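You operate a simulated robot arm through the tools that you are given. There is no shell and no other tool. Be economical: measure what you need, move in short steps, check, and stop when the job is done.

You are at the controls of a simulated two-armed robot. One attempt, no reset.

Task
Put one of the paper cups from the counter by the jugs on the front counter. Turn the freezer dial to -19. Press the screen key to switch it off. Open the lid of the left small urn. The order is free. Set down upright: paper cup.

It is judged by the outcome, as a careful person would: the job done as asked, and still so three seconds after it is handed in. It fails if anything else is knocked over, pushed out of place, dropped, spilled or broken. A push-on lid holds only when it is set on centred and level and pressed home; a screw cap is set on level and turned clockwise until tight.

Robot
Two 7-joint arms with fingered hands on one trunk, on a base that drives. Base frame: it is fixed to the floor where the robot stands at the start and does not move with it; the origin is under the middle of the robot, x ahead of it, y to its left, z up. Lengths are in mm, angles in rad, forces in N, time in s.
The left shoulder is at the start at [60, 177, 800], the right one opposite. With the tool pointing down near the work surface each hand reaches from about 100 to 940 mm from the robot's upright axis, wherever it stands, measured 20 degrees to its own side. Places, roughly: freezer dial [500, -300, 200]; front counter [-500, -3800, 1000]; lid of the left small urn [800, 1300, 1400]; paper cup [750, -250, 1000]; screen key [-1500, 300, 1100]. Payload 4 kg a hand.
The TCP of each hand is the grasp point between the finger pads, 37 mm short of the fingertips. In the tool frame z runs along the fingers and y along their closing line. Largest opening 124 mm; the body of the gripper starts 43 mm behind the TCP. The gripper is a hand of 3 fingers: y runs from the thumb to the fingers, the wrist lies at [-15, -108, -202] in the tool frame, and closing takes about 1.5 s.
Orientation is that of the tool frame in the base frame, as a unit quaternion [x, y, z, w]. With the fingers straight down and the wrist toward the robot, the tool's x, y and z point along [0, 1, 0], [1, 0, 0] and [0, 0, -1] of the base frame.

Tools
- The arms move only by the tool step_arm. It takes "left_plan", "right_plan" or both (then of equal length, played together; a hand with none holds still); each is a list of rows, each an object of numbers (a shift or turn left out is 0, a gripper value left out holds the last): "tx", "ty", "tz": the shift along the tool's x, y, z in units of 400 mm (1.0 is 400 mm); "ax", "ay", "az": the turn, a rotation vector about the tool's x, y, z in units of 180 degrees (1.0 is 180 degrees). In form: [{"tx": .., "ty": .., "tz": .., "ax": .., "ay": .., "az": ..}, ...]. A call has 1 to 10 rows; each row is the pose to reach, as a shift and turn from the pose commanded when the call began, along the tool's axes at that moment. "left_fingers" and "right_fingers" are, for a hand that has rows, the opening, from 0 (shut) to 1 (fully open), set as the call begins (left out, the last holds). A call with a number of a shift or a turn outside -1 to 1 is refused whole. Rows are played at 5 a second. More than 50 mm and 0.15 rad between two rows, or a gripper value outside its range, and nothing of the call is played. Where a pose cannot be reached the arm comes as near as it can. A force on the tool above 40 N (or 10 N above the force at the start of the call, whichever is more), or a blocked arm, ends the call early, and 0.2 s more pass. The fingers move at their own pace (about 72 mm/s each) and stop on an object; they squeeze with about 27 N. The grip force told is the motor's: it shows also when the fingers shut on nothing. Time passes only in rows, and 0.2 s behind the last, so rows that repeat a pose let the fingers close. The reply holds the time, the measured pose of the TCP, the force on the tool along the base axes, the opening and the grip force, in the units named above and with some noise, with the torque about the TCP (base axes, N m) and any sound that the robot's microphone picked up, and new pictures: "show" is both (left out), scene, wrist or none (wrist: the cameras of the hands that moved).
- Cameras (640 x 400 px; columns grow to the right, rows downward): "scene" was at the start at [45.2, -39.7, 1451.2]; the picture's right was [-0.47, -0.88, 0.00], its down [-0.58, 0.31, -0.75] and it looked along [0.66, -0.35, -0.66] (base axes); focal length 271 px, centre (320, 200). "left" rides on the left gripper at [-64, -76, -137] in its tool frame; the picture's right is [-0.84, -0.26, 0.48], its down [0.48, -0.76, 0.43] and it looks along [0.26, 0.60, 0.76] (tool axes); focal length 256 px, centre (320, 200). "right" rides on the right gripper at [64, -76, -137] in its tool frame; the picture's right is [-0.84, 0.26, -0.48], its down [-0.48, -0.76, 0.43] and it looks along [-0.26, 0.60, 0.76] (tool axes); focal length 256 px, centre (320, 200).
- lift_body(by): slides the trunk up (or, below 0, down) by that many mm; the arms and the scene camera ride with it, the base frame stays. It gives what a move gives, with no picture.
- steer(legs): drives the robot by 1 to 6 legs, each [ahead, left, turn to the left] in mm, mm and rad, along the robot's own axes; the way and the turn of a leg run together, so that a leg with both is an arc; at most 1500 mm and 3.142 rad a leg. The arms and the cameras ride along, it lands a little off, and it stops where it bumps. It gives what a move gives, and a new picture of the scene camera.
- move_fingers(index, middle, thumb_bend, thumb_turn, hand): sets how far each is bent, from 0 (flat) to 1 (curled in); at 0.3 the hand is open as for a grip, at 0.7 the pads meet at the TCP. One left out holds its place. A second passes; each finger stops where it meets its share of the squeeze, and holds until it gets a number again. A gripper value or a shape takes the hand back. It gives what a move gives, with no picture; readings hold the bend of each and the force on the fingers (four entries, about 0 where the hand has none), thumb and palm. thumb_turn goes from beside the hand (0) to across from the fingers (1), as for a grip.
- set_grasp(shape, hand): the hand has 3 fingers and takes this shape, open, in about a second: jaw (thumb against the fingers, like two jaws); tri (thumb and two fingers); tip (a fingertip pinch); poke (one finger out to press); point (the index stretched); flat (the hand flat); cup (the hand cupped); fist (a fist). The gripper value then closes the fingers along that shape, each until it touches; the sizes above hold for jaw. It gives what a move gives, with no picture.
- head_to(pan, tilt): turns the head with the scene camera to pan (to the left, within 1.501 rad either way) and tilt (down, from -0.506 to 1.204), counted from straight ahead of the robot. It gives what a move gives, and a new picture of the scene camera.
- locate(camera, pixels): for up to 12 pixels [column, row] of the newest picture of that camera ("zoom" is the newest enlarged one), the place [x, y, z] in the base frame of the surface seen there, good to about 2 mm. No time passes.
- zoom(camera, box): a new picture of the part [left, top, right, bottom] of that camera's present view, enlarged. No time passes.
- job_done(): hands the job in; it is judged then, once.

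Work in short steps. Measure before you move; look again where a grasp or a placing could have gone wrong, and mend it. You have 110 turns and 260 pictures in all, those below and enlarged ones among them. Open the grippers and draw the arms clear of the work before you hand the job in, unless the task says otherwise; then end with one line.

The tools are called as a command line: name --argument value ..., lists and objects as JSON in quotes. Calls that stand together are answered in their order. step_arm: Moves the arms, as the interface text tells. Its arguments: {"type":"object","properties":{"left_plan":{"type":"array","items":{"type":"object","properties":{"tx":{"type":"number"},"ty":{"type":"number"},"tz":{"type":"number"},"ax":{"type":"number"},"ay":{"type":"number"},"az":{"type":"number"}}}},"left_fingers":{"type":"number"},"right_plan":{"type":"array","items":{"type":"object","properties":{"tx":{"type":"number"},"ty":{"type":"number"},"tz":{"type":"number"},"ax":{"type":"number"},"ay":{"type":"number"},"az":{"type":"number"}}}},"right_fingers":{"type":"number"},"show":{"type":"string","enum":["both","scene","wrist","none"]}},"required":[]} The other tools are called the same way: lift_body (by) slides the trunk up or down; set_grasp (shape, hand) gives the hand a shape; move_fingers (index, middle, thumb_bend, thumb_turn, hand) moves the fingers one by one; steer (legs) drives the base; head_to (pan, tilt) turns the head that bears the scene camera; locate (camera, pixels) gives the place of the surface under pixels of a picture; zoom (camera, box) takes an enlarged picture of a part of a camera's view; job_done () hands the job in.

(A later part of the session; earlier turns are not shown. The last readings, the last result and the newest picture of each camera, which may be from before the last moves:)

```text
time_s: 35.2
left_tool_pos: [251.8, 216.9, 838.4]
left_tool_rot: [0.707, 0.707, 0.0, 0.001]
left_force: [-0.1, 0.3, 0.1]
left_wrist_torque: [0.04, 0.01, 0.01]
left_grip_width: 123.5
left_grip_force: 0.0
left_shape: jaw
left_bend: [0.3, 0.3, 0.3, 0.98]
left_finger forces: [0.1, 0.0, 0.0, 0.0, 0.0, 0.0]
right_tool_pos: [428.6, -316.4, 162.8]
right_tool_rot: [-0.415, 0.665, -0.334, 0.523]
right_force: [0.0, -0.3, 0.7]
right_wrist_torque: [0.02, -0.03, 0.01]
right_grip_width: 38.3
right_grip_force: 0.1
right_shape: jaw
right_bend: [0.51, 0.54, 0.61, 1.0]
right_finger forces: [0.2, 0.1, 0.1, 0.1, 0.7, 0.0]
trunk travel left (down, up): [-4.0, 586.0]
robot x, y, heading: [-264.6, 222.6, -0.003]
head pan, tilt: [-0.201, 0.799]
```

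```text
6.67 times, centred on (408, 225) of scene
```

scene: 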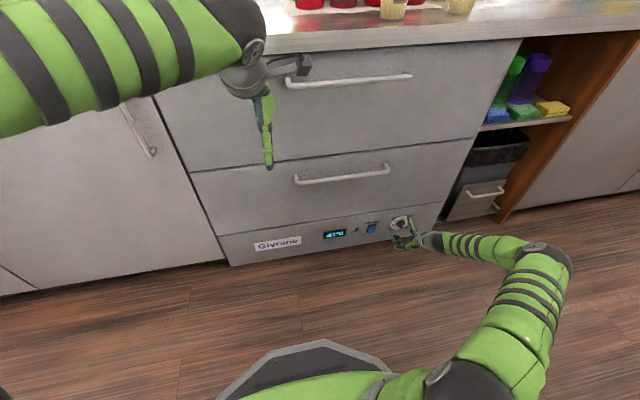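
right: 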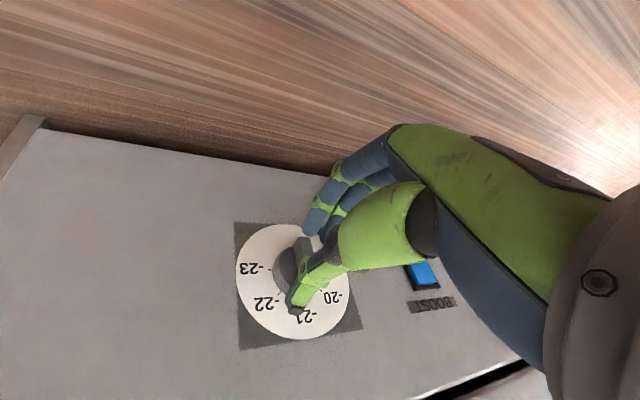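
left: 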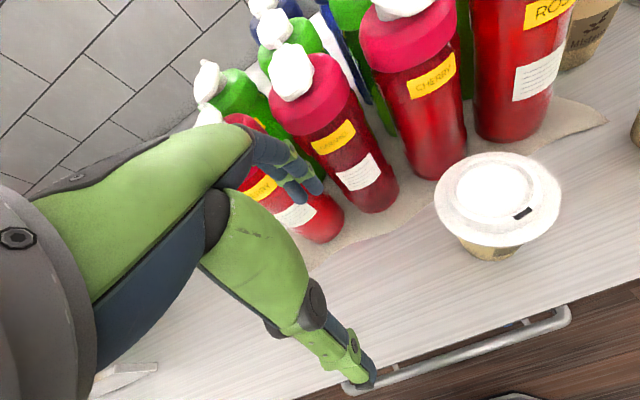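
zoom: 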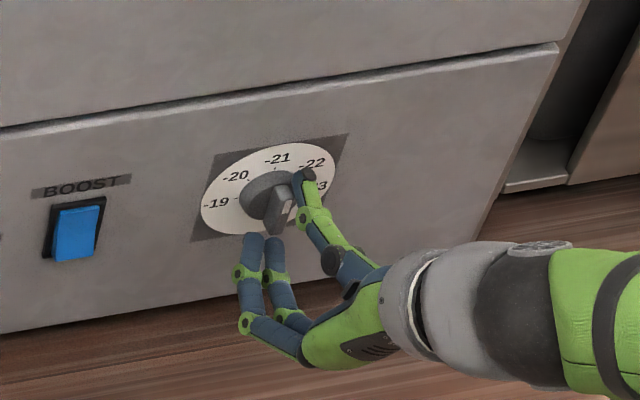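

The thumb sits right of the bar's top, and the fingers left of its bottom. I close on.

step_arm --right_plan '[{"tx": 0}, {"tx": 0}, {"tx": 0}, {"tx": 0}, {"tx": 0}]' --right_fingers 0.05 --show "wrist"

zoom --camera "scene" --box '[320, 195, 448, 255]'

```text
time_s: 36.4
left_tool_pos: [252.9, 215.7, 836.7]
left_tool_rot: [0.708, 0.707, 0.0, 0.0]
left_force: [0.8, -0.3, -0.2]
left_wrist_torque: [-0.03, -0.02, 0.0]
left_grip_width: 123.6
left_grip_force: 0.0
left_shape: jaw
left_bend: [0.3, 0.3, 0.3, 0.98]
left_finger forces: [0.1, 0.0, 0.1, 0.0, 0.0, 0.0]
right_tool_pos: [428.1, -315.5, 162.0]
right_tool_rot: [-0.416, 0.666, -0.332, 0.522]
right_force: [-23.6, 5.5, -11.9]
right_wrist_torque: [0.01, 1.06, 0.23]
right_grip_width: 6.9
right_grip_force: 26.7
right_shape: jaw
right_bend: [0.6, 0.7, 0.68, 0.99]
right_finger forces: [34.8, 19.4, 0.0, 0.1, 19.1, 0.0]
trunk travel left (down, up): [-4.0, 586.0]
robot x, y, heading: [-267.1, 218.3, 0.0]
head pan, tilt: [-0.201, 0.799]
```

right: 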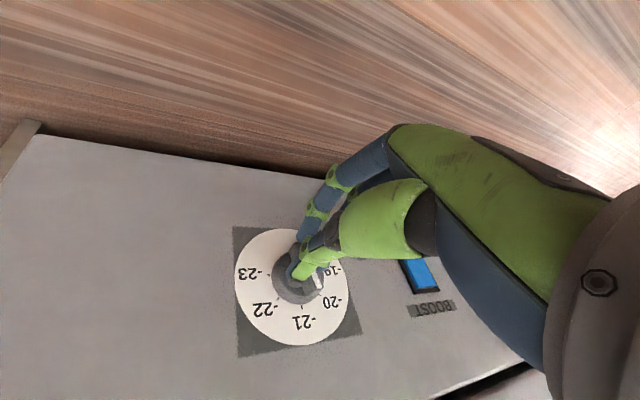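

```text
5.00 times, centred on (384, 225) of scene
```

zoom: 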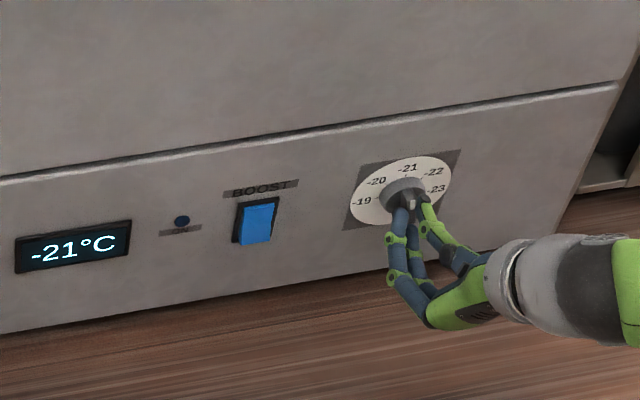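

The knob turned: the bar is gripped and its white mark is past -20. I now rotate the hand about the knob axis by a further 38° counter-clockwise.

step_arm --right_plan '[{"tx": -0.001, "ty": 0.001, "ax": 0.0037, "ay": 0.0072, "az": -0.0343}, {"tx": -0.002, "ty": 0.002, "ax": 0.0075, "ay": 0.0143, "az": -0.0685}, {"tx": -0.003, "ty": 0.003, "ax": 0.0112, "ay": 0.0215, "az": -0.1028}, {"tx": -0.004, "ty": 0.004, "ax": 0.0149, "ay": 0.0287, "az": -0.137}, {"tx": -0.005, "ty": 0.005, "ax": 0.0187, "ay": 0.0358, "az": -0.1713}, {"tx": -0.006, "ty": 0.006, "ax": 0.0224, "ay": 0.043, "az": -0.2055}]' --show "wrist"

zoom --camera "scene" --box '[320, 195, 448, 255]'

```text
time_s: 37.8
left_tool_pos: [253.2, 216.3, 837.7]
left_tool_rot: [0.707, 0.707, 0.0, 0.0]
left_force: [-1.1, 0.5, -0.2]
left_wrist_torque: [0.03, 0.01, 0.02]
left_grip_width: 123.8
left_grip_force: 0.0
left_shape: jaw
left_bend: [0.3, 0.3, 0.3, 0.98]
left_finger forces: [0.0, 0.1, 0.0, 0.0, 0.0, 0.0]
right_tool_pos: [428.1, -310.8, 159.9]
right_tool_rot: [0.565, -0.521, 0.53, -0.359]
right_force: [-31.3, 13.8, -13.6]
right_wrist_torque: [0.1, 1.11, 0.16]
right_grip_width: 6.9
right_grip_force: 27.0
right_shape: jaw
right_bend: [0.6, 0.7, 0.68, 0.99]
right_finger forces: [40.2, 32.4, 0.1, 0.1, 19.7, 0.0]
trunk travel left (down, up): [-4.0, 586.0]
robot x, y, heading: [-266.3, 218.6, 0.0]
head pan, tilt: [-0.201, 0.799]
```

right: 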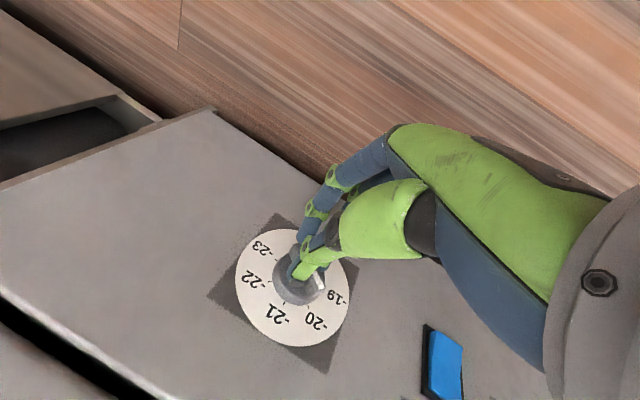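

```text
5.00 times, centred on (384, 225) of scene
```

zoom: 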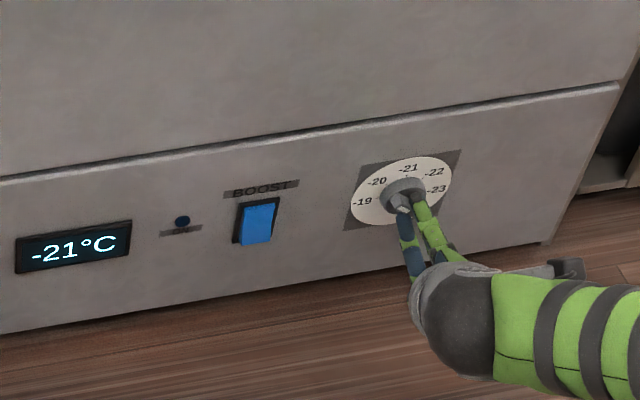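

The mark is now close to -19; I zoom in to check the angle.

zoom --camera "right" --box '[220, 215, 380, 375]'

zoom --camera "scene" --box '[384, 220, 416, 240]'

```text
2.50 times, centred on (300, 295) of right
```

zoom: 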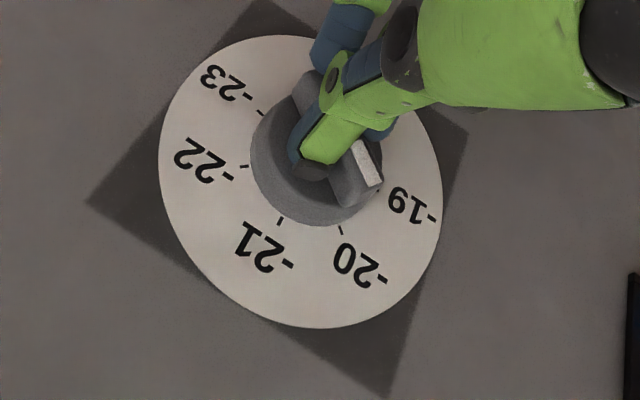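

```text
16.00 times, centred on (400, 230) of scene
```

zoom: 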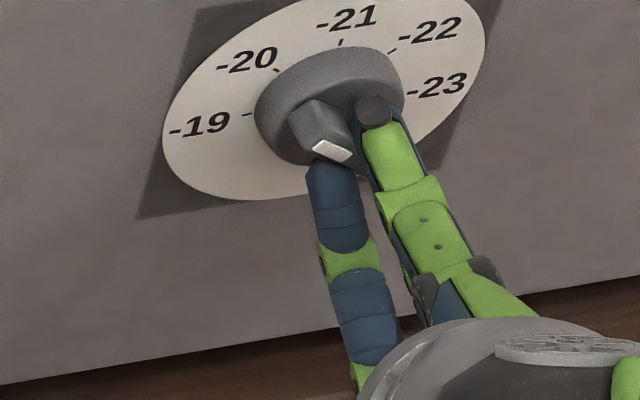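

I measure the bar's ends and ticks to get the true angle.

locate --camera "zoom" --pixels '[[320, 145], [345, 158], [300, 120], [310, 145], [320, 110], [345, 125], [248, 114], [278, 72], [341, 42], [392, 50], [333, 151], [352, 150]]'

locate --camera "right" --pixels '[[309, 254], [303, 258], [311, 250], [314, 261], [312, 262], [296, 237], [299, 236], [305, 264], [290, 270]]'

```text
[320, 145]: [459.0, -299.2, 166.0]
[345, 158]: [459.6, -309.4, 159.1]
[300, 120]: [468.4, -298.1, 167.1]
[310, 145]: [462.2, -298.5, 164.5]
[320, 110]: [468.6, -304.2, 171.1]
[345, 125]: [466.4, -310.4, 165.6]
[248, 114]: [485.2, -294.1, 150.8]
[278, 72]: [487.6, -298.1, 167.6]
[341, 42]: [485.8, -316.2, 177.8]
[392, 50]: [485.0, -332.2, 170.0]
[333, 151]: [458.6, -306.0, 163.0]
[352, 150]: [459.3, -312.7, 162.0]
```

```text
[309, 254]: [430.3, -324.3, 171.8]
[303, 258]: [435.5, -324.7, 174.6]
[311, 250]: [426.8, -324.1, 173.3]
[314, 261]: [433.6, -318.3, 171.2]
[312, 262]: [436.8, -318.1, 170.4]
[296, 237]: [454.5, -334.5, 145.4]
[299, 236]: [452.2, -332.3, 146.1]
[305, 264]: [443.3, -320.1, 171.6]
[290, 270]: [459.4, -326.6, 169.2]
```

Centre is (-316.5,156); ticks are ~51.5° apart; -19 lies at 103°, and the bar now points at about 60°. I open, then re-close at this roll (+12°), which should square the bar further.

step_arm --right_plan '[{"tx": 0}, {"tx": 0}, {"tx": 0}, {"tx": 0}]' --right_fingers 0.45 --show "none"

zoom --camera "scene" --box '[368, 210, 432, 250]'

zoom --camera "right" --box '[220, 165, 420, 375]'

```text
time_s: 38.8
left_tool_pos: [252.3, 215.7, 839.0]
left_tool_rot: [0.707, 0.707, 0.0, 0.002]
left_force: [-0.3, -0.8, 0.4]
left_wrist_torque: [0.01, 0.0, 0.02]
left_grip_width: 123.7
left_grip_force: 0.1
left_shape: jaw
left_bend: [0.3, 0.3, 0.3, 0.98]
left_finger forces: [0.1, 0.0, 0.1, 0.0, 0.0, 0.0]
right_tool_pos: [429.5, -311.6, 163.2]
right_tool_rot: [0.564, -0.52, 0.531, -0.359]
right_force: [0.2, 0.0, 1.0]
right_wrist_torque: [0.05, 0.04, -0.02]
right_grip_width: 55.1
right_grip_force: 0.1
right_shape: jaw
right_bend: [0.44, 0.48, 0.57, 1.0]
right_finger forces: [0.1, 0.1, 0.1, 0.0, 0.0, 0.1]
trunk travel left (down, up): [-4.0, 586.0]
robot x, y, heading: [-266.0, 217.6, -0.001]
head pan, tilt: [-0.201, 0.799]
```

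```text
10.00 times, centred on (400, 230) of scene
```

zoom: 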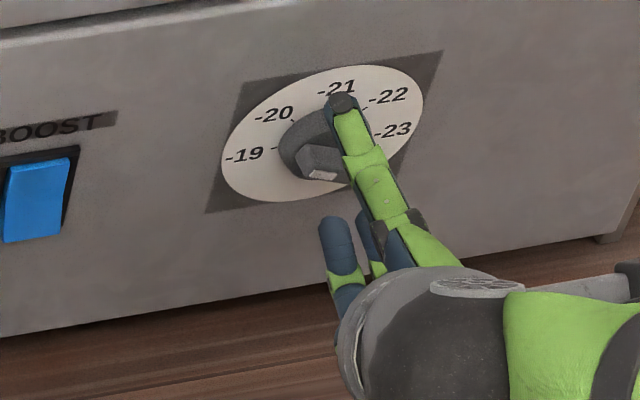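

```text
1.90 times, centred on (320, 270) of right
```

zoom: 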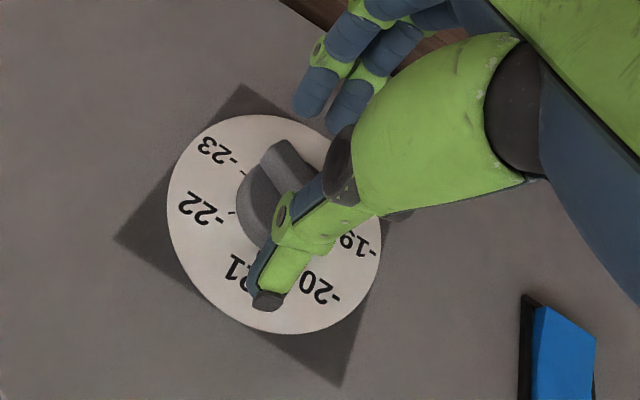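

The bar seems about horizontal-left now; I measure its face before closing.

zoom --camera "scene" --box '[388, 216, 412, 232]'

locate --camera "scene" --pixels '[[398.5, 226], [398.7, 227.5], [400, 227.3], [401.5, 227.2], [401, 226.3], [402.5, 226.5], [403, 227.8]]'

```text
16.00 times, centred on (400, 224) of scene
```

zoom: 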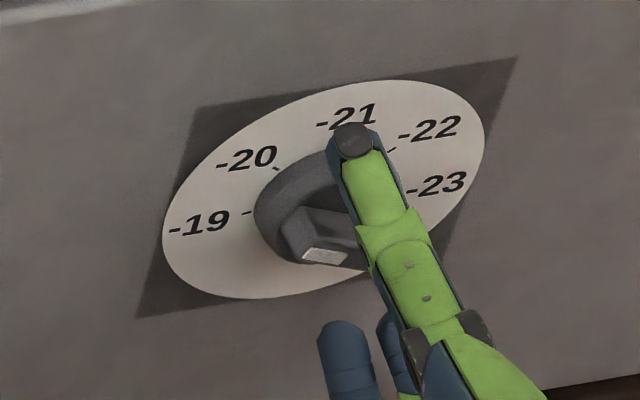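

```text
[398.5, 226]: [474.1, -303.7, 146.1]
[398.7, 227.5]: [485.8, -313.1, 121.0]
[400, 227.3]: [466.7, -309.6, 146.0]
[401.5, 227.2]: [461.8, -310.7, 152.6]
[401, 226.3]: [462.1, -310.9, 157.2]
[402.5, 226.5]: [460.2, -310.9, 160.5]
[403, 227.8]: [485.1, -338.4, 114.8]
```

locate --camera "zoom" --pixels '[[305, 255], [340, 263], [348, 254], [312, 248], [285, 232], [300, 262], [305, 210], [345, 222], [350, 266], [325, 256]]'

```text
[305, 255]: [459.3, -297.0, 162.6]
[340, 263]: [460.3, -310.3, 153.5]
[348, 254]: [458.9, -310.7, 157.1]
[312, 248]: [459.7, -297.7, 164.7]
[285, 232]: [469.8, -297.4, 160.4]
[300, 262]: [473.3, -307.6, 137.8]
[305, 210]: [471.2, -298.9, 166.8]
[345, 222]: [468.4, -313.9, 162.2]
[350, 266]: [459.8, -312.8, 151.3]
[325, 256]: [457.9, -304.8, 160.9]
```

The bar points at ≈67°. The two fingers below will meet its low right end first, turning it counter-clockwise; I close.

step_arm --right_plan '[{"tx": 0}, {"tx": 0}, {"tx": 0}, {"tx": 0}, {"tx": 0}]' --right_fingers 0.0 --show "none"

zoom --camera "scene" --box '[384, 213, 416, 233]'

zoom --camera "right" --box '[220, 215, 380, 375]'

```text
time_s: 40.0
left_tool_pos: [252.5, 215.2, 839.5]
left_tool_rot: [0.708, 0.707, 0.0, 0.001]
left_force: [-0.1, 0.5, 0.1]
left_wrist_torque: [0.01, -0.02, 0.0]
left_grip_width: 123.7
left_grip_force: 0.0
left_shape: jaw
left_bend: [0.3, 0.3, 0.3, 0.98]
left_finger forces: [0.0, 0.0, 0.0, 0.1, 0.0, 0.0]
right_tool_pos: [429.0, -311.9, 163.3]
right_tool_rot: [0.563, -0.521, 0.531, -0.36]
right_force: [-7.8, -1.4, 2.4]
right_wrist_torque: [-0.03, 0.04, -0.13]
right_grip_width: 7.0
right_grip_force: 26.6
right_shape: jaw
right_bend: [0.62, 0.68, 0.69, 1.0]
right_finger forces: [15.0, 11.3, 0.0, 0.0, 24.0, 0.0]
trunk travel left (down, up): [-4.0, 586.0]
robot x, y, heading: [-265.2, 219.5, -0.003]
head pan, tilt: [-0.201, 0.799]
```

```text
16.00 times, centred on (400, 223) of scene
```

zoom: 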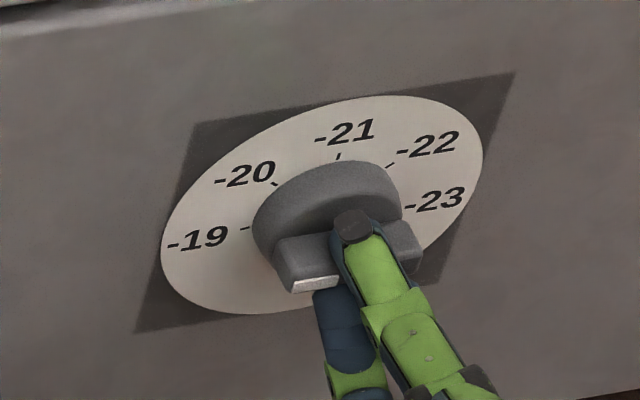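

```text
2.50 times, centred on (300, 295) of right
```

zoom: 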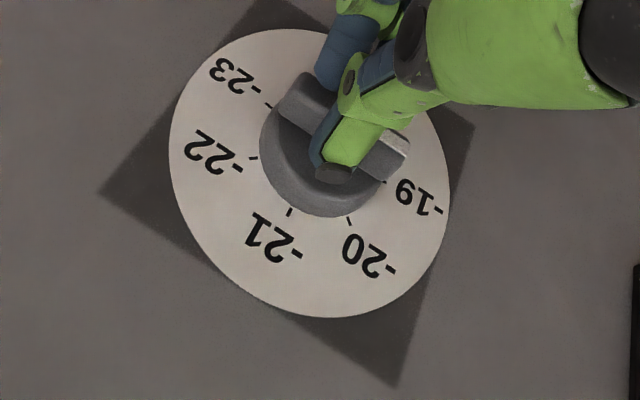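

locate --camera "zoom" --pixels '[[395, 145], [385, 165], [405, 140], [300, 78], [282, 100], [310, 80], [295, 90], [380, 160], [388, 135]]'

zoom --camera "scene" --box '[384, 213, 416, 233]'

locate --camera "zoom" --pixels '[[293, 285], [335, 278], [340, 285], [293, 291], [273, 243], [330, 234], [388, 222], [415, 225], [422, 265], [290, 262], [415, 250]]'

```text
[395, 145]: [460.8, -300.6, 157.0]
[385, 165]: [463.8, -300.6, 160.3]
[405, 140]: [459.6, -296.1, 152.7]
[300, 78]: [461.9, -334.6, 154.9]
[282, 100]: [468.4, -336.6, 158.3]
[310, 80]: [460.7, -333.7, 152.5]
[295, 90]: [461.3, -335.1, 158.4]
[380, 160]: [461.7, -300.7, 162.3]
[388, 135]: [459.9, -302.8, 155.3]
```

```text
16.00 times, centred on (400, 223) of scene
```

zoom: 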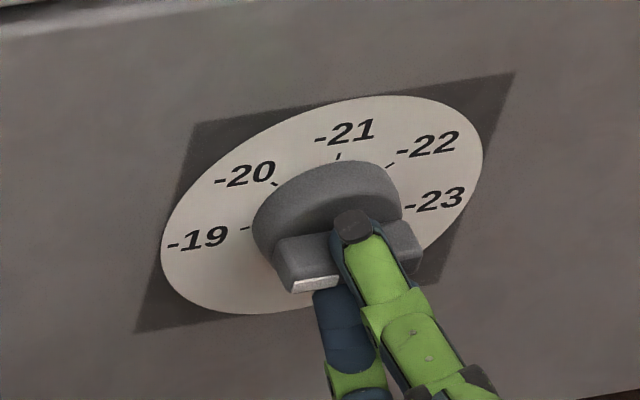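

```text
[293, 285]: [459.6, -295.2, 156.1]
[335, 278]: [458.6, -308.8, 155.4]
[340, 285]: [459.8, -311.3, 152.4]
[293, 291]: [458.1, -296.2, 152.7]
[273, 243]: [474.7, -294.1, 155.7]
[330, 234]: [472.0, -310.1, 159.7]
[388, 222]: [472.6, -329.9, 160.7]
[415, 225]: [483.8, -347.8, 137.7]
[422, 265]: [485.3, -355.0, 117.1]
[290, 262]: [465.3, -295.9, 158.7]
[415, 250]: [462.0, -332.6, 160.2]
```

The bar is now at about 90°; -19 is at 103°. I turn the hand 13° more about the knob's axis.

step_arm --right_plan '[{"ax": 0.0038, "ay": 0.0075, "az": -0.035}, {"ax": 0.0075, "ay": 0.015, "az": -0.0703}, {"ax": 0.0075, "ay": 0.015, "az": -0.0703}]' --show "none"

zoom --camera "right" --box '[220, 215, 380, 375]'

zoom --camera "scene" --box '[384, 213, 416, 233]'

locate --camera "zoom" --pixels '[[293, 285], [335, 280], [273, 243], [330, 238], [388, 222], [290, 262], [415, 250], [400, 225]]'

```text
time_s: 40.5
left_tool_pos: [251.6, 216.2, 839.5]
left_tool_rot: [0.708, 0.706, 0.0, 0.002]
left_force: [0.4, -0.1, -0.1]
left_wrist_torque: [-0.01, 0.01, -0.03]
left_grip_width: 123.7
left_grip_force: 0.0
left_shape: jaw
left_bend: [0.3, 0.3, 0.3, 0.98]
left_finger forces: [0.0, 0.0, 0.0, 0.1, 0.1, 0.1]
right_tool_pos: [429.9, -312.5, 163.2]
right_tool_rot: [0.587, -0.499, 0.55, -0.323]
right_force: [-15.8, 5.0, 7.3]
right_wrist_torque: [0.06, -0.08, 0.03]
right_grip_width: 7.4
right_grip_force: 26.7
right_shape: jaw
right_bend: [0.73, 0.68, 0.69, 1.0]
right_finger forces: [17.3, 11.2, 0.1, 0.1, 29.1, 0.0]
right hand out of reach, approached as far as the arm can: row 1, 2
trunk travel left (down, up): [-4.0, 586.0]
robot x, y, heading: [-265.8, 221.9, 0.0]
head pan, tilt: [-0.201, 0.799]
stopped in row 2 (right hand): the force on the tool passed its limit at 55 N (the readings are from after the stop); the commanded pose is now the measured one
```

```text
2.50 times, centred on (300, 295) of right
```

zoom: 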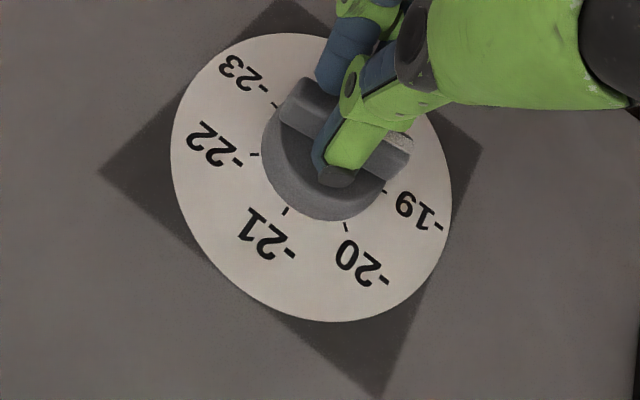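

```text
16.00 times, centred on (400, 223) of scene
```

zoom: 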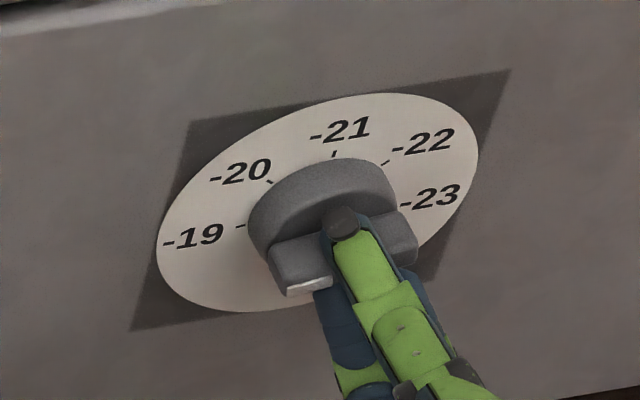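

```text
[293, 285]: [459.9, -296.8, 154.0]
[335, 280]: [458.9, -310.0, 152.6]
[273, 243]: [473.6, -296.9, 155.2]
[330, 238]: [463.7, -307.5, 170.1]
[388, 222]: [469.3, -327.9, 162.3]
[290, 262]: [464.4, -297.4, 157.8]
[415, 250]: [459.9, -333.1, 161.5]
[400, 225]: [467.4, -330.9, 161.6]
```

The force limit stopped it at about 96°; 7° is missing. I open and re-close at the present roll (17.6°) to square the bar further.

step_arm --right_plan '[{"tx": 0}, {"tx": 0}, {"tx": 0}]' --right_fingers 0.35 --show "none"

zoom --camera "right" --box '[220, 165, 420, 375]'

zoom --camera "scene" --box '[384, 213, 416, 233]'

```text
time_s: 41.3
left_tool_pos: [252.7, 215.0, 838.5]
left_tool_rot: [0.708, 0.706, 0.001, 0.001]
left_force: [0.7, -0.5, -0.5]
left_wrist_torque: [0.0, -0.01, -0.01]
left_grip_width: 123.6
left_grip_force: 0.0
left_shape: jaw
left_bend: [0.3, 0.3, 0.3, 0.98]
left_finger forces: [0.1, 0.0, 0.0, 0.0, 0.0, 0.1]
right_tool_pos: [431.7, -315.3, 162.3]
right_tool_rot: [0.587, -0.5, 0.55, -0.322]
right_force: [-9.6, -1.2, -5.9]
right_wrist_torque: [0.01, 0.11, -0.06]
right_grip_width: 37.1
right_grip_force: 0.0
right_shape: jaw
right_bend: [0.49, 0.52, 0.63, 1.0]
right_finger forces: [0.0, 0.0, 0.0, 0.1, 9.2, 0.0]
trunk travel left (down, up): [-4.0, 586.0]
robot x, y, heading: [-268.4, 219.3, -0.0]
head pan, tilt: [-0.201, 0.799]
```

```text
1.90 times, centred on (320, 270) of right
```

zoom: 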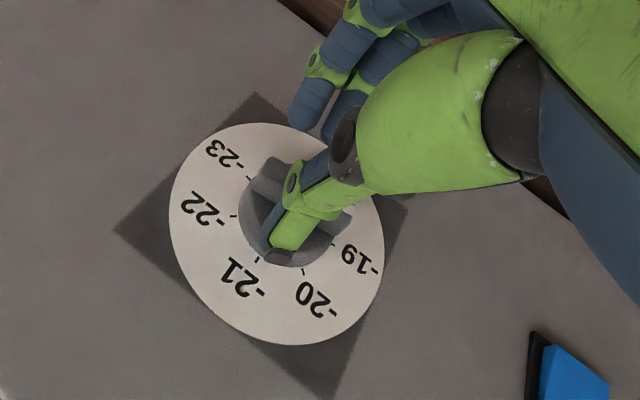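

```text
16.00 times, centred on (400, 223) of scene
```

zoom: 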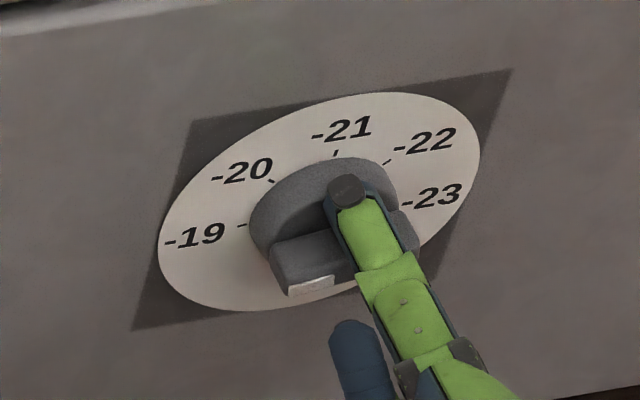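

The bar is at ~95°. I shift the hand 12 mm left with the base, so that the thumb alone can press the bar's left end down.

steer --legs '[[-2, 12, 0]]'

zoom --camera "scene" --box '[384, 213, 416, 233]'

```text
time_s: 42.0
left_tool_pos: [250.6, 228.9, 839.0]
left_tool_rot: [0.708, 0.706, 0.001, 0.001]
left_force: [-0.4, -0.6, 0.5]
left_wrist_torque: [-0.02, -0.04, -0.01]
left_grip_width: 123.7
left_grip_force: 0.0
left_shape: jaw
left_bend: [0.3, 0.3, 0.3, 0.98]
left_finger forces: [0.1, 0.0, 0.0, 0.0, 0.1, 0.1]
right_tool_pos: [429.7, -301.2, 162.7]
right_tool_rot: [0.586, -0.499, 0.551, -0.323]
right_force: [0.8, -0.5, -0.7]
right_wrist_torque: [0.01, 0.01, -0.01]
right_grip_width: 43.0
right_grip_force: 0.1
right_shape: jaw
right_bend: [0.49, 0.52, 0.6, 1.0]
right_finger forces: [0.1, 0.1, 0.1, 0.0, 0.0, 0.1]
trunk travel left (down, up): [-4.0, 586.0]
robot x, y, heading: [-270.2, 231.2, -0.0]
head pan, tilt: [-0.201, 0.799]
```

scene: 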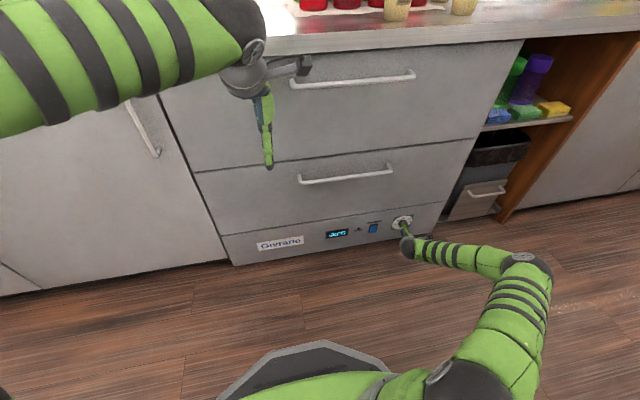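

```text
16.00 times, centred on (400, 223) of scene
```

zoom: 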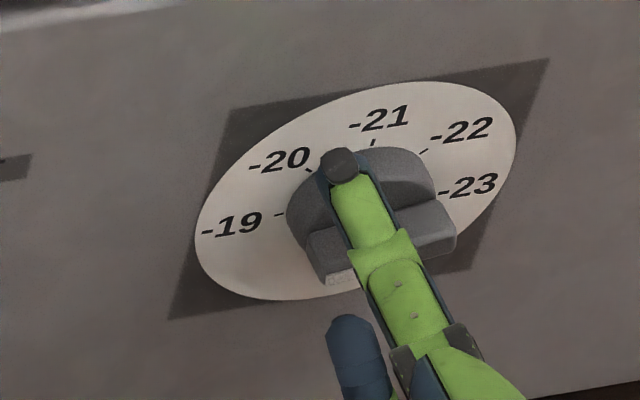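

The thumb is now above the bar's left half. I bend the thumb further in to push it down.

move_fingers --hand "right" --thumb_bend 0.7

zoom --camera "scene" --box '[384, 213, 416, 233]'

locate --camera "zoom" --pixels '[[320, 260], [345, 265], [430, 215], [445, 230], [455, 240], [310, 245], [425, 245], [450, 255]]'

```text
time_s: 43.0
left_tool_pos: [250.8, 227.7, 838.7]
left_tool_rot: [0.708, 0.706, 0.0, 0.001]
left_force: [-0.9, 0.6, -0.2]
left_wrist_torque: [-0.02, 0.0, 0.0]
left_grip_width: 123.6
left_grip_force: 0.0
left_shape: jaw
left_bend: [0.3, 0.3, 0.3, 0.98]
left_finger forces: [0.1, 0.0, 0.0, 0.0, 0.0, 0.0]
right_tool_pos: [429.6, -301.5, 163.0]
right_tool_rot: [0.587, -0.498, 0.551, -0.323]
right_force: [0.2, -0.2, 0.8]
right_wrist_torque: [0.03, 0.03, 0.02]
right_grip_width: 22.7
right_grip_force: 0.6
right_shape: fingers
right_bend: [0.49, 0.52, 0.7, 1.0]
right_finger forces: [0.1, 0.0, 0.0, 0.0, 0.5, 0.0]
trunk travel left (down, up): [-4.0, 586.0]
robot x, y, heading: [-273.1, 233.4, -0.001]
head pan, tilt: [-0.201, 0.799]
```

```text
16.00 times, centred on (400, 223) of scene
```

zoom: 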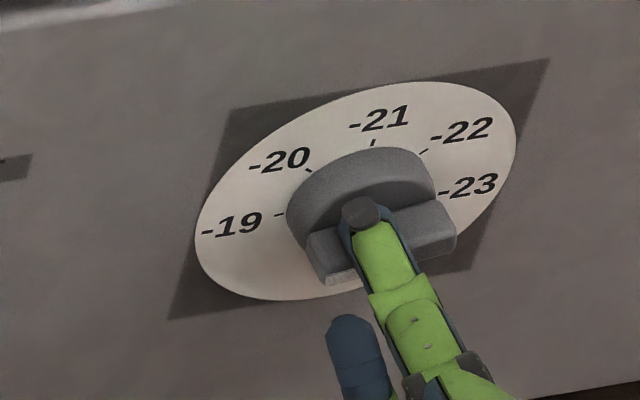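

```text
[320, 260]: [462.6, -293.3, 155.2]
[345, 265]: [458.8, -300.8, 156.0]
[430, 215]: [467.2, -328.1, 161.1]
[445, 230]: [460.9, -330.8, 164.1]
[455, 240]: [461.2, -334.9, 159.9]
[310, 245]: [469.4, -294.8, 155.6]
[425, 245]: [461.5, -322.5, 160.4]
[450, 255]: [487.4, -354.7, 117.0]
```

Thumb rests on the bar (0.5 N at 0.70). A few mm more: 0.72.

move_fingers --hand "right" --thumb_bend 0.72

zoom --camera "scene" --box '[384, 213, 416, 233]'

locate --camera "zoom" --pixels '[[320, 260], [338, 278], [430, 215], [440, 205], [455, 235], [310, 240], [425, 245], [326, 284], [330, 270]]'

```text
time_s: 44.0
left_tool_pos: [250.4, 227.6, 838.6]
left_tool_rot: [0.708, 0.706, -0.001, 0.001]
left_force: [0.0, 0.1, -0.8]
left_wrist_torque: [0.0, 0.0, -0.01]
left_grip_width: 123.5
left_grip_force: 0.0
left_shape: jaw
left_bend: [0.3, 0.3, 0.3, 0.98]
left_finger forces: [0.0, 0.1, 0.1, 0.0, 0.0, 0.1]
right_tool_pos: [430.4, -300.8, 163.1]
right_tool_rot: [0.587, -0.498, 0.551, -0.323]
right_force: [0.6, 1.6, 3.6]
right_wrist_torque: [0.0, -0.11, 0.06]
right_grip_width: 20.9
right_grip_force: 1.6
right_shape: fingers
right_bend: [0.49, 0.52, 0.71, 1.0]
right_finger forces: [0.1, 0.0, 0.0, 0.0, 3.2, 0.0]
trunk travel left (down, up): [-4.0, 586.0]
robot x, y, heading: [-270.1, 230.0, 0.001]
head pan, tilt: [-0.201, 0.799]
```

```text
16.00 times, centred on (400, 223) of scene
```

zoom: 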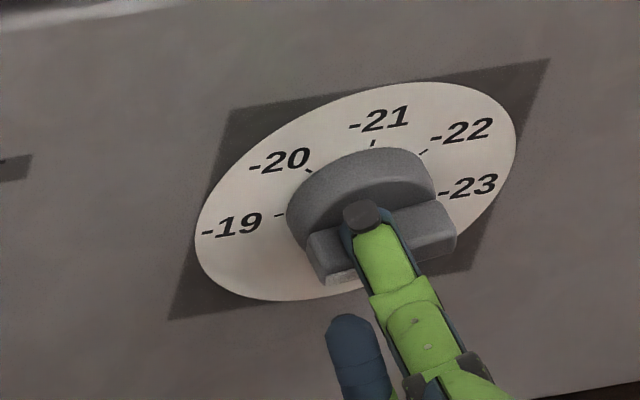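

```text
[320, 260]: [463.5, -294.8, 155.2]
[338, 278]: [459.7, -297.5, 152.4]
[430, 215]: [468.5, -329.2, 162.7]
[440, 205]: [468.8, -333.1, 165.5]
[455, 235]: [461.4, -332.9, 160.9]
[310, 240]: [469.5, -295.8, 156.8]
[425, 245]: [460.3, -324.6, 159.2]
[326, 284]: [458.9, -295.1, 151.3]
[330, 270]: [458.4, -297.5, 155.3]
```

The bar reads ~99° now. A touch more.

move_fingers --hand "right" --thumb_bend 0.74

zoom --camera "scene" --box '[384, 213, 416, 233]'

locate --camera "zoom" --pixels '[[320, 260], [338, 278], [430, 215], [440, 205], [455, 235], [310, 240], [425, 245], [326, 284], [330, 270]]'

```text
time_s: 45.0
left_tool_pos: [250.6, 228.2, 838.9]
left_tool_rot: [0.708, 0.706, 0.001, 0.001]
left_force: [0.8, 0.9, 0.0]
left_wrist_torque: [-0.01, -0.01, 0.01]
left_grip_width: 123.7
left_grip_force: 0.1
left_shape: jaw
left_bend: [0.3, 0.3, 0.3, 0.98]
left_finger forces: [0.0, 0.0, 0.1, 0.1, 0.1, 0.1]
right_tool_pos: [430.3, -301.4, 163.9]
right_tool_rot: [0.588, -0.498, 0.55, -0.323]
right_force: [0.4, 1.9, 6.5]
right_wrist_torque: [-0.04, -0.18, 0.06]
right_grip_width: 20.2
right_grip_force: 3.1
right_shape: fingers
right_bend: [0.49, 0.52, 0.71, 1.0]
right_finger forces: [0.1, 0.0, 0.1, 0.0, 6.5, 0.0]
trunk travel left (down, up): [-4.0, 586.0]
robot x, y, heading: [-268.4, 229.6, 0.003]
head pan, tilt: [-0.201, 0.799]
```

```text
16.00 times, centred on (400, 223) of scene
```

zoom: 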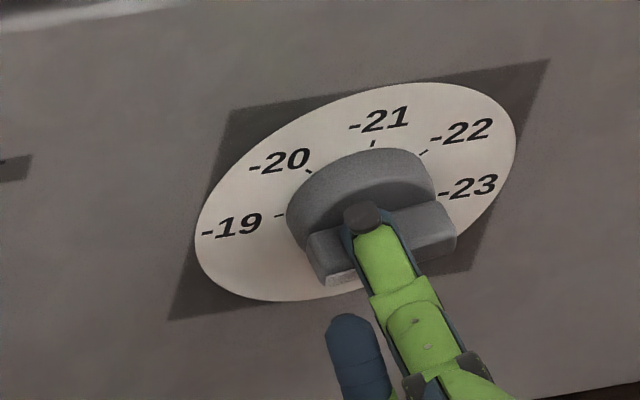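

```text
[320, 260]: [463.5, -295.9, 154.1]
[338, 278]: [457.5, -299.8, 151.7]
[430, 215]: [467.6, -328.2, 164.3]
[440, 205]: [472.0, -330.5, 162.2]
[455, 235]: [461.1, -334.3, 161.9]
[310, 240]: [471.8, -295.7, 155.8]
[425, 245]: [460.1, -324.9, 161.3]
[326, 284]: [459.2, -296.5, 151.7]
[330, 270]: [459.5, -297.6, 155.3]
```

Force rises while the bar barely moves — maybe friction, maybe the end stop near -19. I press more firmly.

move_fingers --hand "right" --thumb_bend 0.8

zoom --camera "scene" --box '[384, 213, 416, 233]'

locate --camera "zoom" --pixels '[[320, 260], [338, 278], [430, 215], [440, 205], [455, 235], [310, 240], [425, 245], [326, 284], [330, 270]]'

```text
time_s: 46.0
left_tool_pos: [248.5, 228.2, 838.7]
left_tool_rot: [0.708, 0.707, 0.0, 0.001]
left_force: [0.0, 0.8, -0.4]
left_wrist_torque: [-0.02, -0.02, 0.04]
left_grip_width: 123.7
left_grip_force: 0.0
left_shape: jaw
left_bend: [0.3, 0.3, 0.3, 0.98]
left_finger forces: [0.1, 0.0, 0.0, 0.0, 0.0, 0.0]
right_tool_pos: [429.3, -302.1, 165.7]
right_tool_rot: [0.586, -0.498, 0.551, -0.323]
right_force: [0.7, 6.8, 15.6]
right_wrist_torque: [-0.12, -0.48, 0.22]
right_grip_width: 18.1
right_grip_force: 8.6
right_shape: fingers
right_bend: [0.49, 0.52, 0.73, 1.0]
right_finger forces: [0.0, 0.0, 0.1, 0.0, 17.4, 0.0]
trunk travel left (down, up): [-4.0, 586.0]
robot x, y, heading: [-267.5, 231.0, 0.003]
head pan, tilt: [-0.201, 0.799]
```

```text
16.00 times, centred on (400, 223) of scene
```

zoom: 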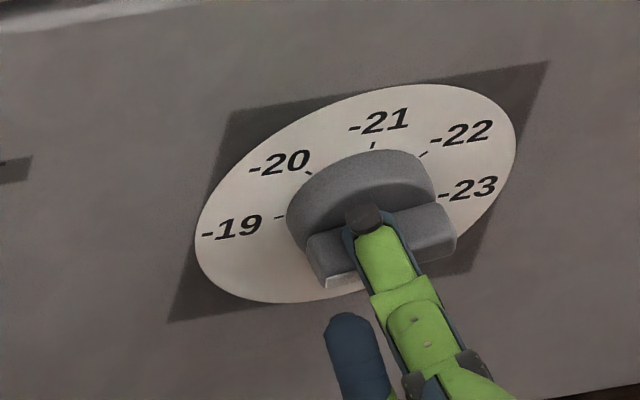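

```text
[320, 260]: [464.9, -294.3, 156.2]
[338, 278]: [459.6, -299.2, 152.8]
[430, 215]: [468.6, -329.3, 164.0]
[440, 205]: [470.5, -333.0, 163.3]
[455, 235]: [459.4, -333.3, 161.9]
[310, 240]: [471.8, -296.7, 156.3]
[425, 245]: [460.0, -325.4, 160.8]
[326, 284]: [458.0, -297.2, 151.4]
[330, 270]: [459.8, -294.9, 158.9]
```

It doesn't move further, though the thumb may be near the axis. I open, draw back 80 mm and read the dial unobstructed.

set_grasp --shape "jaw" --hand "right"

step_arm --right_plan '[{"tz": -0.1}, {"tz": -0.2}, {"tz": -0.3}]' --show "wrist"

zoom --camera "right" --box '[220, 165, 420, 375]'

zoom --camera "scene" --box '[384, 213, 416, 233]'

```text
time_s: 46.9
left_tool_pos: [250.6, 227.8, 839.2]
left_tool_rot: [0.708, 0.707, 0.001, 0.0]
left_force: [0.8, 0.8, 0.1]
left_wrist_torque: [-0.02, 0.02, 0.01]
left_grip_width: 123.7
left_grip_force: 0.0
left_shape: jaw
left_bend: [0.3, 0.3, 0.3, 0.98]
left_finger forces: [0.1, 0.0, 0.0, 0.0, 0.0, 0.0]
right_tool_pos: [429.5, -301.6, 163.4]
right_tool_rot: [0.587, -0.499, 0.55, -0.323]
right_force: [0.4, 0.8, 1.0]
right_wrist_torque: [-0.04, -0.02, -0.02]
right_grip_width: 123.5
right_grip_force: 0.0
right_shape: jaw
right_bend: [0.3, 0.3, 0.3, 0.98]
right_finger forces: [0.1, 0.1, 0.0, 0.0, 0.0, 0.1]
trunk travel left (down, up): [-4.0, 586.0]
robot x, y, heading: [-267.9, 228.4, 0.003]
head pan, tilt: [-0.201, 0.799]
```

```text
time_s: 47.7
left_tool_pos: [251.6, 228.0, 838.9]
left_tool_rot: [0.708, 0.706, 0.0, 0.001]
left_force: [-0.4, -0.8, -0.1]
left_wrist_torque: [0.0, -0.02, -0.04]
left_grip_width: 123.8
left_grip_force: 0.1
left_shape: jaw
left_bend: [0.3, 0.3, 0.3, 0.98]
left_finger forces: [0.0, 0.1, 0.1, 0.1, 0.0, 0.0]
right_tool_pos: [333.6, -290.8, 210.8]
right_tool_rot: [0.594, -0.508, 0.535, -0.32]
right_force: [-0.3, -0.3, 0.3]
right_wrist_torque: [0.01, -0.03, -0.02]
right_grip_width: 123.6
right_grip_force: 0.0
right_shape: jaw
right_bend: [0.3, 0.3, 0.3, 0.98]
right_finger forces: [0.1, 0.1, 0.0, 0.0, 0.2, 0.0]
right hand out of reach, approached as far as the arm can: row 1, 2, 3
trunk travel left (down, up): [-4.0, 586.0]
robot x, y, heading: [-272.0, 233.9, -0.004]
head pan, tilt: [-0.201, 0.799]
```

right: 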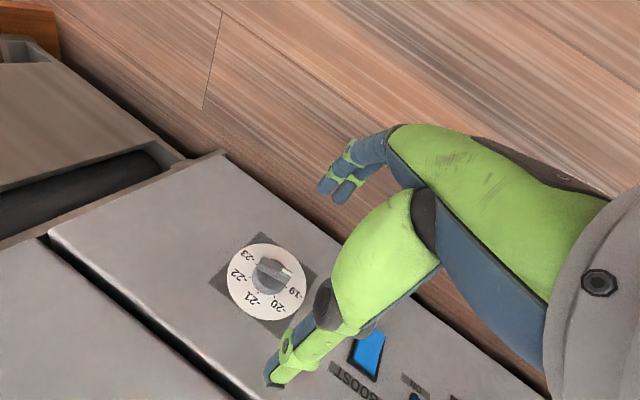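

```text
1.90 times, centred on (320, 270) of right
```

zoom: 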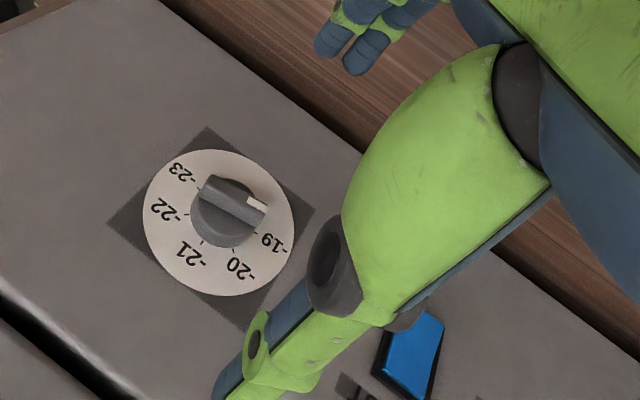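

```text
16.00 times, centred on (400, 223) of scene
```

zoom: 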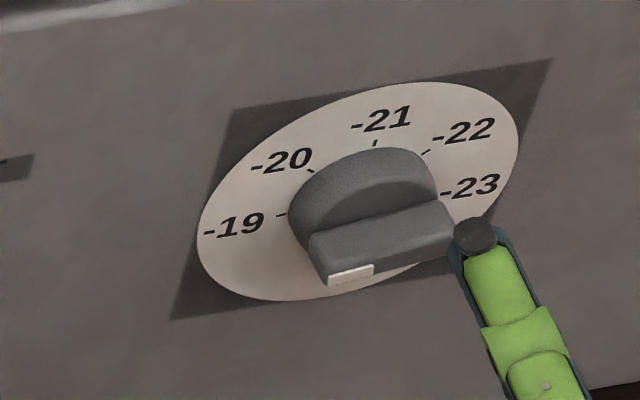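

Unobstructed, the bar points just short of -19. I measure its edges precisely.

locate --camera "zoom" --pixels '[[325, 262], [345, 258], [370, 252], [400, 245], [430, 238], [330, 250], [440, 225], [330, 281], [372, 271], [352, 273], [282, 214], [440, 178]]'

```text
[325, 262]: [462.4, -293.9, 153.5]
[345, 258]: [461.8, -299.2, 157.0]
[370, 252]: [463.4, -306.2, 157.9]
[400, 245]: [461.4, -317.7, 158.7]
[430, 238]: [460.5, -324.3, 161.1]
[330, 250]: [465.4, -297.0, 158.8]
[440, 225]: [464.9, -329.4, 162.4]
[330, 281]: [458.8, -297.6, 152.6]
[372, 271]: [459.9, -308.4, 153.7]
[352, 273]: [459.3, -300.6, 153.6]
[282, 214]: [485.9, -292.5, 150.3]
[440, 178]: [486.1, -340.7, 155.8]
```

Best estimate is 98°, so about 5° short of -19. I return with the thumb placed over the bar's very end (about 8 mm further left) for more leverage.

step_arm --right_plan '[{"tx": -0.017, "ty": 0.017, "tz": 0.086}, {"tx": -0.034, "ty": 0.033, "tz": 0.171}, {"tx": -0.051, "ty": 0.05, "tz": 0.257}, {"tx": -0.051, "ty": 0.05, "tz": 0.257}]' --show "none"

move_fingers --hand "right" --thumb_bend 0.62

zoom --camera "scene" --box '[384, 213, 416, 233]'

```text
time_s: 48.7
left_tool_pos: [249.7, 227.8, 837.5]
left_tool_rot: [0.707, 0.707, 0.0, 0.0]
left_force: [0.3, -0.3, -0.2]
left_wrist_torque: [0.02, -0.03, 0.01]
left_grip_width: 123.5
left_grip_force: 0.2
left_shape: jaw
left_bend: [0.3, 0.3, 0.3, 0.98]
left_finger forces: [0.0, 0.0, 0.0, 0.0, 0.0, 0.0]
right_tool_pos: [431.3, -296.7, 165.7]
right_tool_rot: [0.586, -0.499, 0.551, -0.323]
right_force: [0.0, 0.6, -0.1]
right_wrist_torque: [-0.02, 0.02, -0.02]
right_grip_width: 123.8
right_grip_force: 0.0
right_shape: jaw
right_bend: [0.3, 0.3, 0.3, 0.98]
right_finger forces: [0.0, 0.0, 0.0, 0.0, 0.0, 0.0]
right hand out of reach, approached as far as the arm can: row 1
trunk travel left (down, up): [-4.0, 586.0]
robot x, y, heading: [-272.5, 233.4, -0.0]
head pan, tilt: [-0.201, 0.799]
```

```text
time_s: 49.7
left_tool_pos: [250.8, 227.7, 837.1]
left_tool_rot: [0.707, 0.707, 0.001, 0.001]
left_force: [-0.7, -0.2, -0.4]
left_wrist_torque: [-0.01, -0.01, -0.02]
left_grip_width: 123.7
left_grip_force: 0.1
left_shape: jaw
left_bend: [0.3, 0.3, 0.3, 0.98]
left_finger forces: [0.0, 0.0, 0.0, 0.0, 0.0, 0.0]
right_tool_pos: [431.4, -296.0, 166.3]
right_tool_rot: [0.586, -0.499, 0.55, -0.323]
right_force: [0.6, -0.3, 0.2]
right_wrist_torque: [-0.01, 0.04, 0.0]
right_grip_width: 74.8
right_grip_force: 0.1
right_shape: fingers
right_bend: [0.3, 0.3, 0.62, 0.98]
right_finger forces: [0.1, 0.0, 0.1, 0.0, 0.1, 0.0]
trunk travel left (down, up): [-4.0, 586.0]
robot x, y, heading: [-270.8, 228.9, 0.005]
head pan, tilt: [-0.201, 0.799]
```

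```text
16.00 times, centred on (400, 223) of scene
```

zoom: 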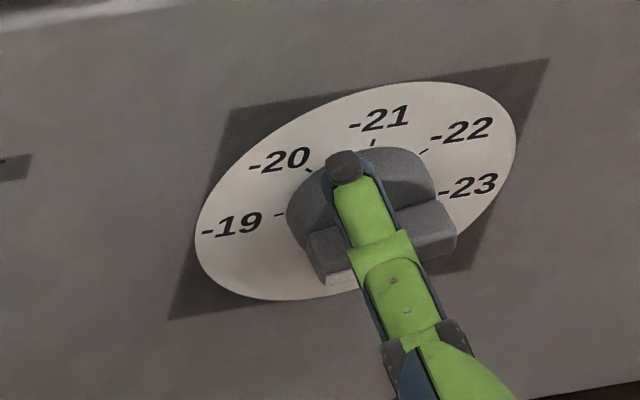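

The thumb would still land near the middle; I shift the base 9 mm more to the left and press.

steer --legs '[[0, 9, 0]]'

move_fingers --hand "right" --thumb_bend 0.76

zoom --camera "scene" --box '[384, 213, 416, 233]'

locate --camera "zoom" --pixels '[[360, 252], [380, 235], [400, 245], [430, 238], [410, 220], [440, 225], [450, 220], [330, 281]]'

```text
time_s: 50.5
left_tool_pos: [250.3, 236.2, 837.8]
left_tool_rot: [0.707, 0.707, 0.0, 0.0]
left_force: [0.2, 0.4, 0.5]
left_wrist_torque: [0.02, -0.04, -0.01]
left_grip_width: 123.9
left_grip_force: 0.0
left_shape: jaw
left_bend: [0.3, 0.3, 0.3, 0.98]
left_finger forces: [0.1, 0.1, 0.0, 0.0, 0.0, 0.0]
right_tool_pos: [433.1, -286.9, 166.5]
right_tool_rot: [0.587, -0.499, 0.55, -0.323]
right_force: [-0.1, -0.8, 0.4]
right_wrist_torque: [-0.04, 0.02, -0.01]
right_grip_width: 75.0
right_grip_force: 0.0
right_shape: fingers
right_bend: [0.3, 0.3, 0.62, 0.98]
right_finger forces: [0.0, 0.0, 0.0, 0.1, 0.0, 0.1]
trunk travel left (down, up): [-4.0, 586.0]
robot x, y, heading: [-268.6, 238.0, 0.0]
head pan, tilt: [-0.201, 0.799]
```

scene: 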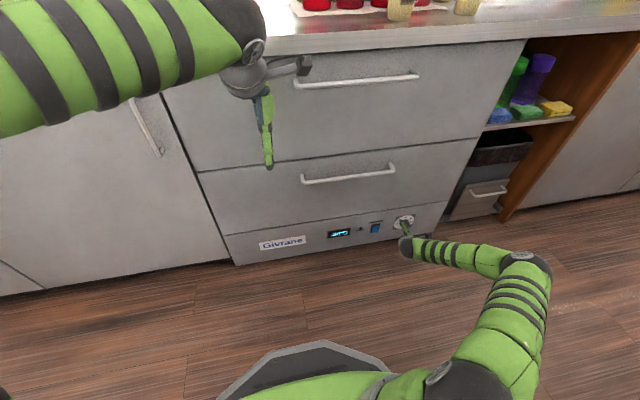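

```text
time_s: 51.5
left_tool_pos: [249.5, 236.3, 839.1]
left_tool_rot: [0.708, 0.706, 0.0, 0.001]
left_force: [-0.2, -0.2, 0.3]
left_wrist_torque: [0.0, -0.01, 0.01]
left_grip_width: 123.4
left_grip_force: 0.0
left_shape: jaw
left_bend: [0.3, 0.3, 0.3, 0.98]
left_finger forces: [0.0, 0.1, 0.1, 0.0, 0.0, 0.1]
right_tool_pos: [431.7, -286.4, 165.2]
right_tool_rot: [0.587, -0.498, 0.55, -0.323]
right_force: [1.2, 2.1, 5.2]
right_wrist_torque: [-0.06, -0.17, 0.1]
right_grip_width: 54.1
right_grip_force: 2.4
right_shape: fingers
right_bend: [0.3, 0.3, 0.74, 0.97]
right_finger forces: [0.0, 0.0, 0.0, 0.0, 5.3, 0.0]
trunk travel left (down, up): [-4.0, 586.0]
robot x, y, heading: [-273.8, 240.6, 0.001]
head pan, tilt: [-0.201, 0.799]
```

```text
16.00 times, centred on (400, 223) of scene
```

zoom: 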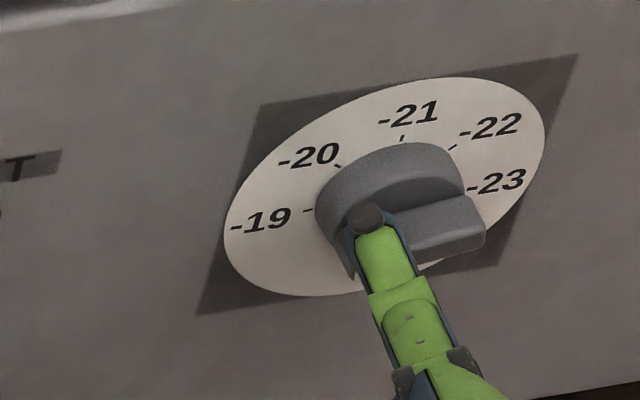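

```text
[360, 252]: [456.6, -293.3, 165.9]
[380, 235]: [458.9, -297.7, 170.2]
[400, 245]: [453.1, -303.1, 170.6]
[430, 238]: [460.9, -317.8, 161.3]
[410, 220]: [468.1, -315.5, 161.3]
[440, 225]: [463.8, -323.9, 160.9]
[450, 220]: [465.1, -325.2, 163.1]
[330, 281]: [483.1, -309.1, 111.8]
```

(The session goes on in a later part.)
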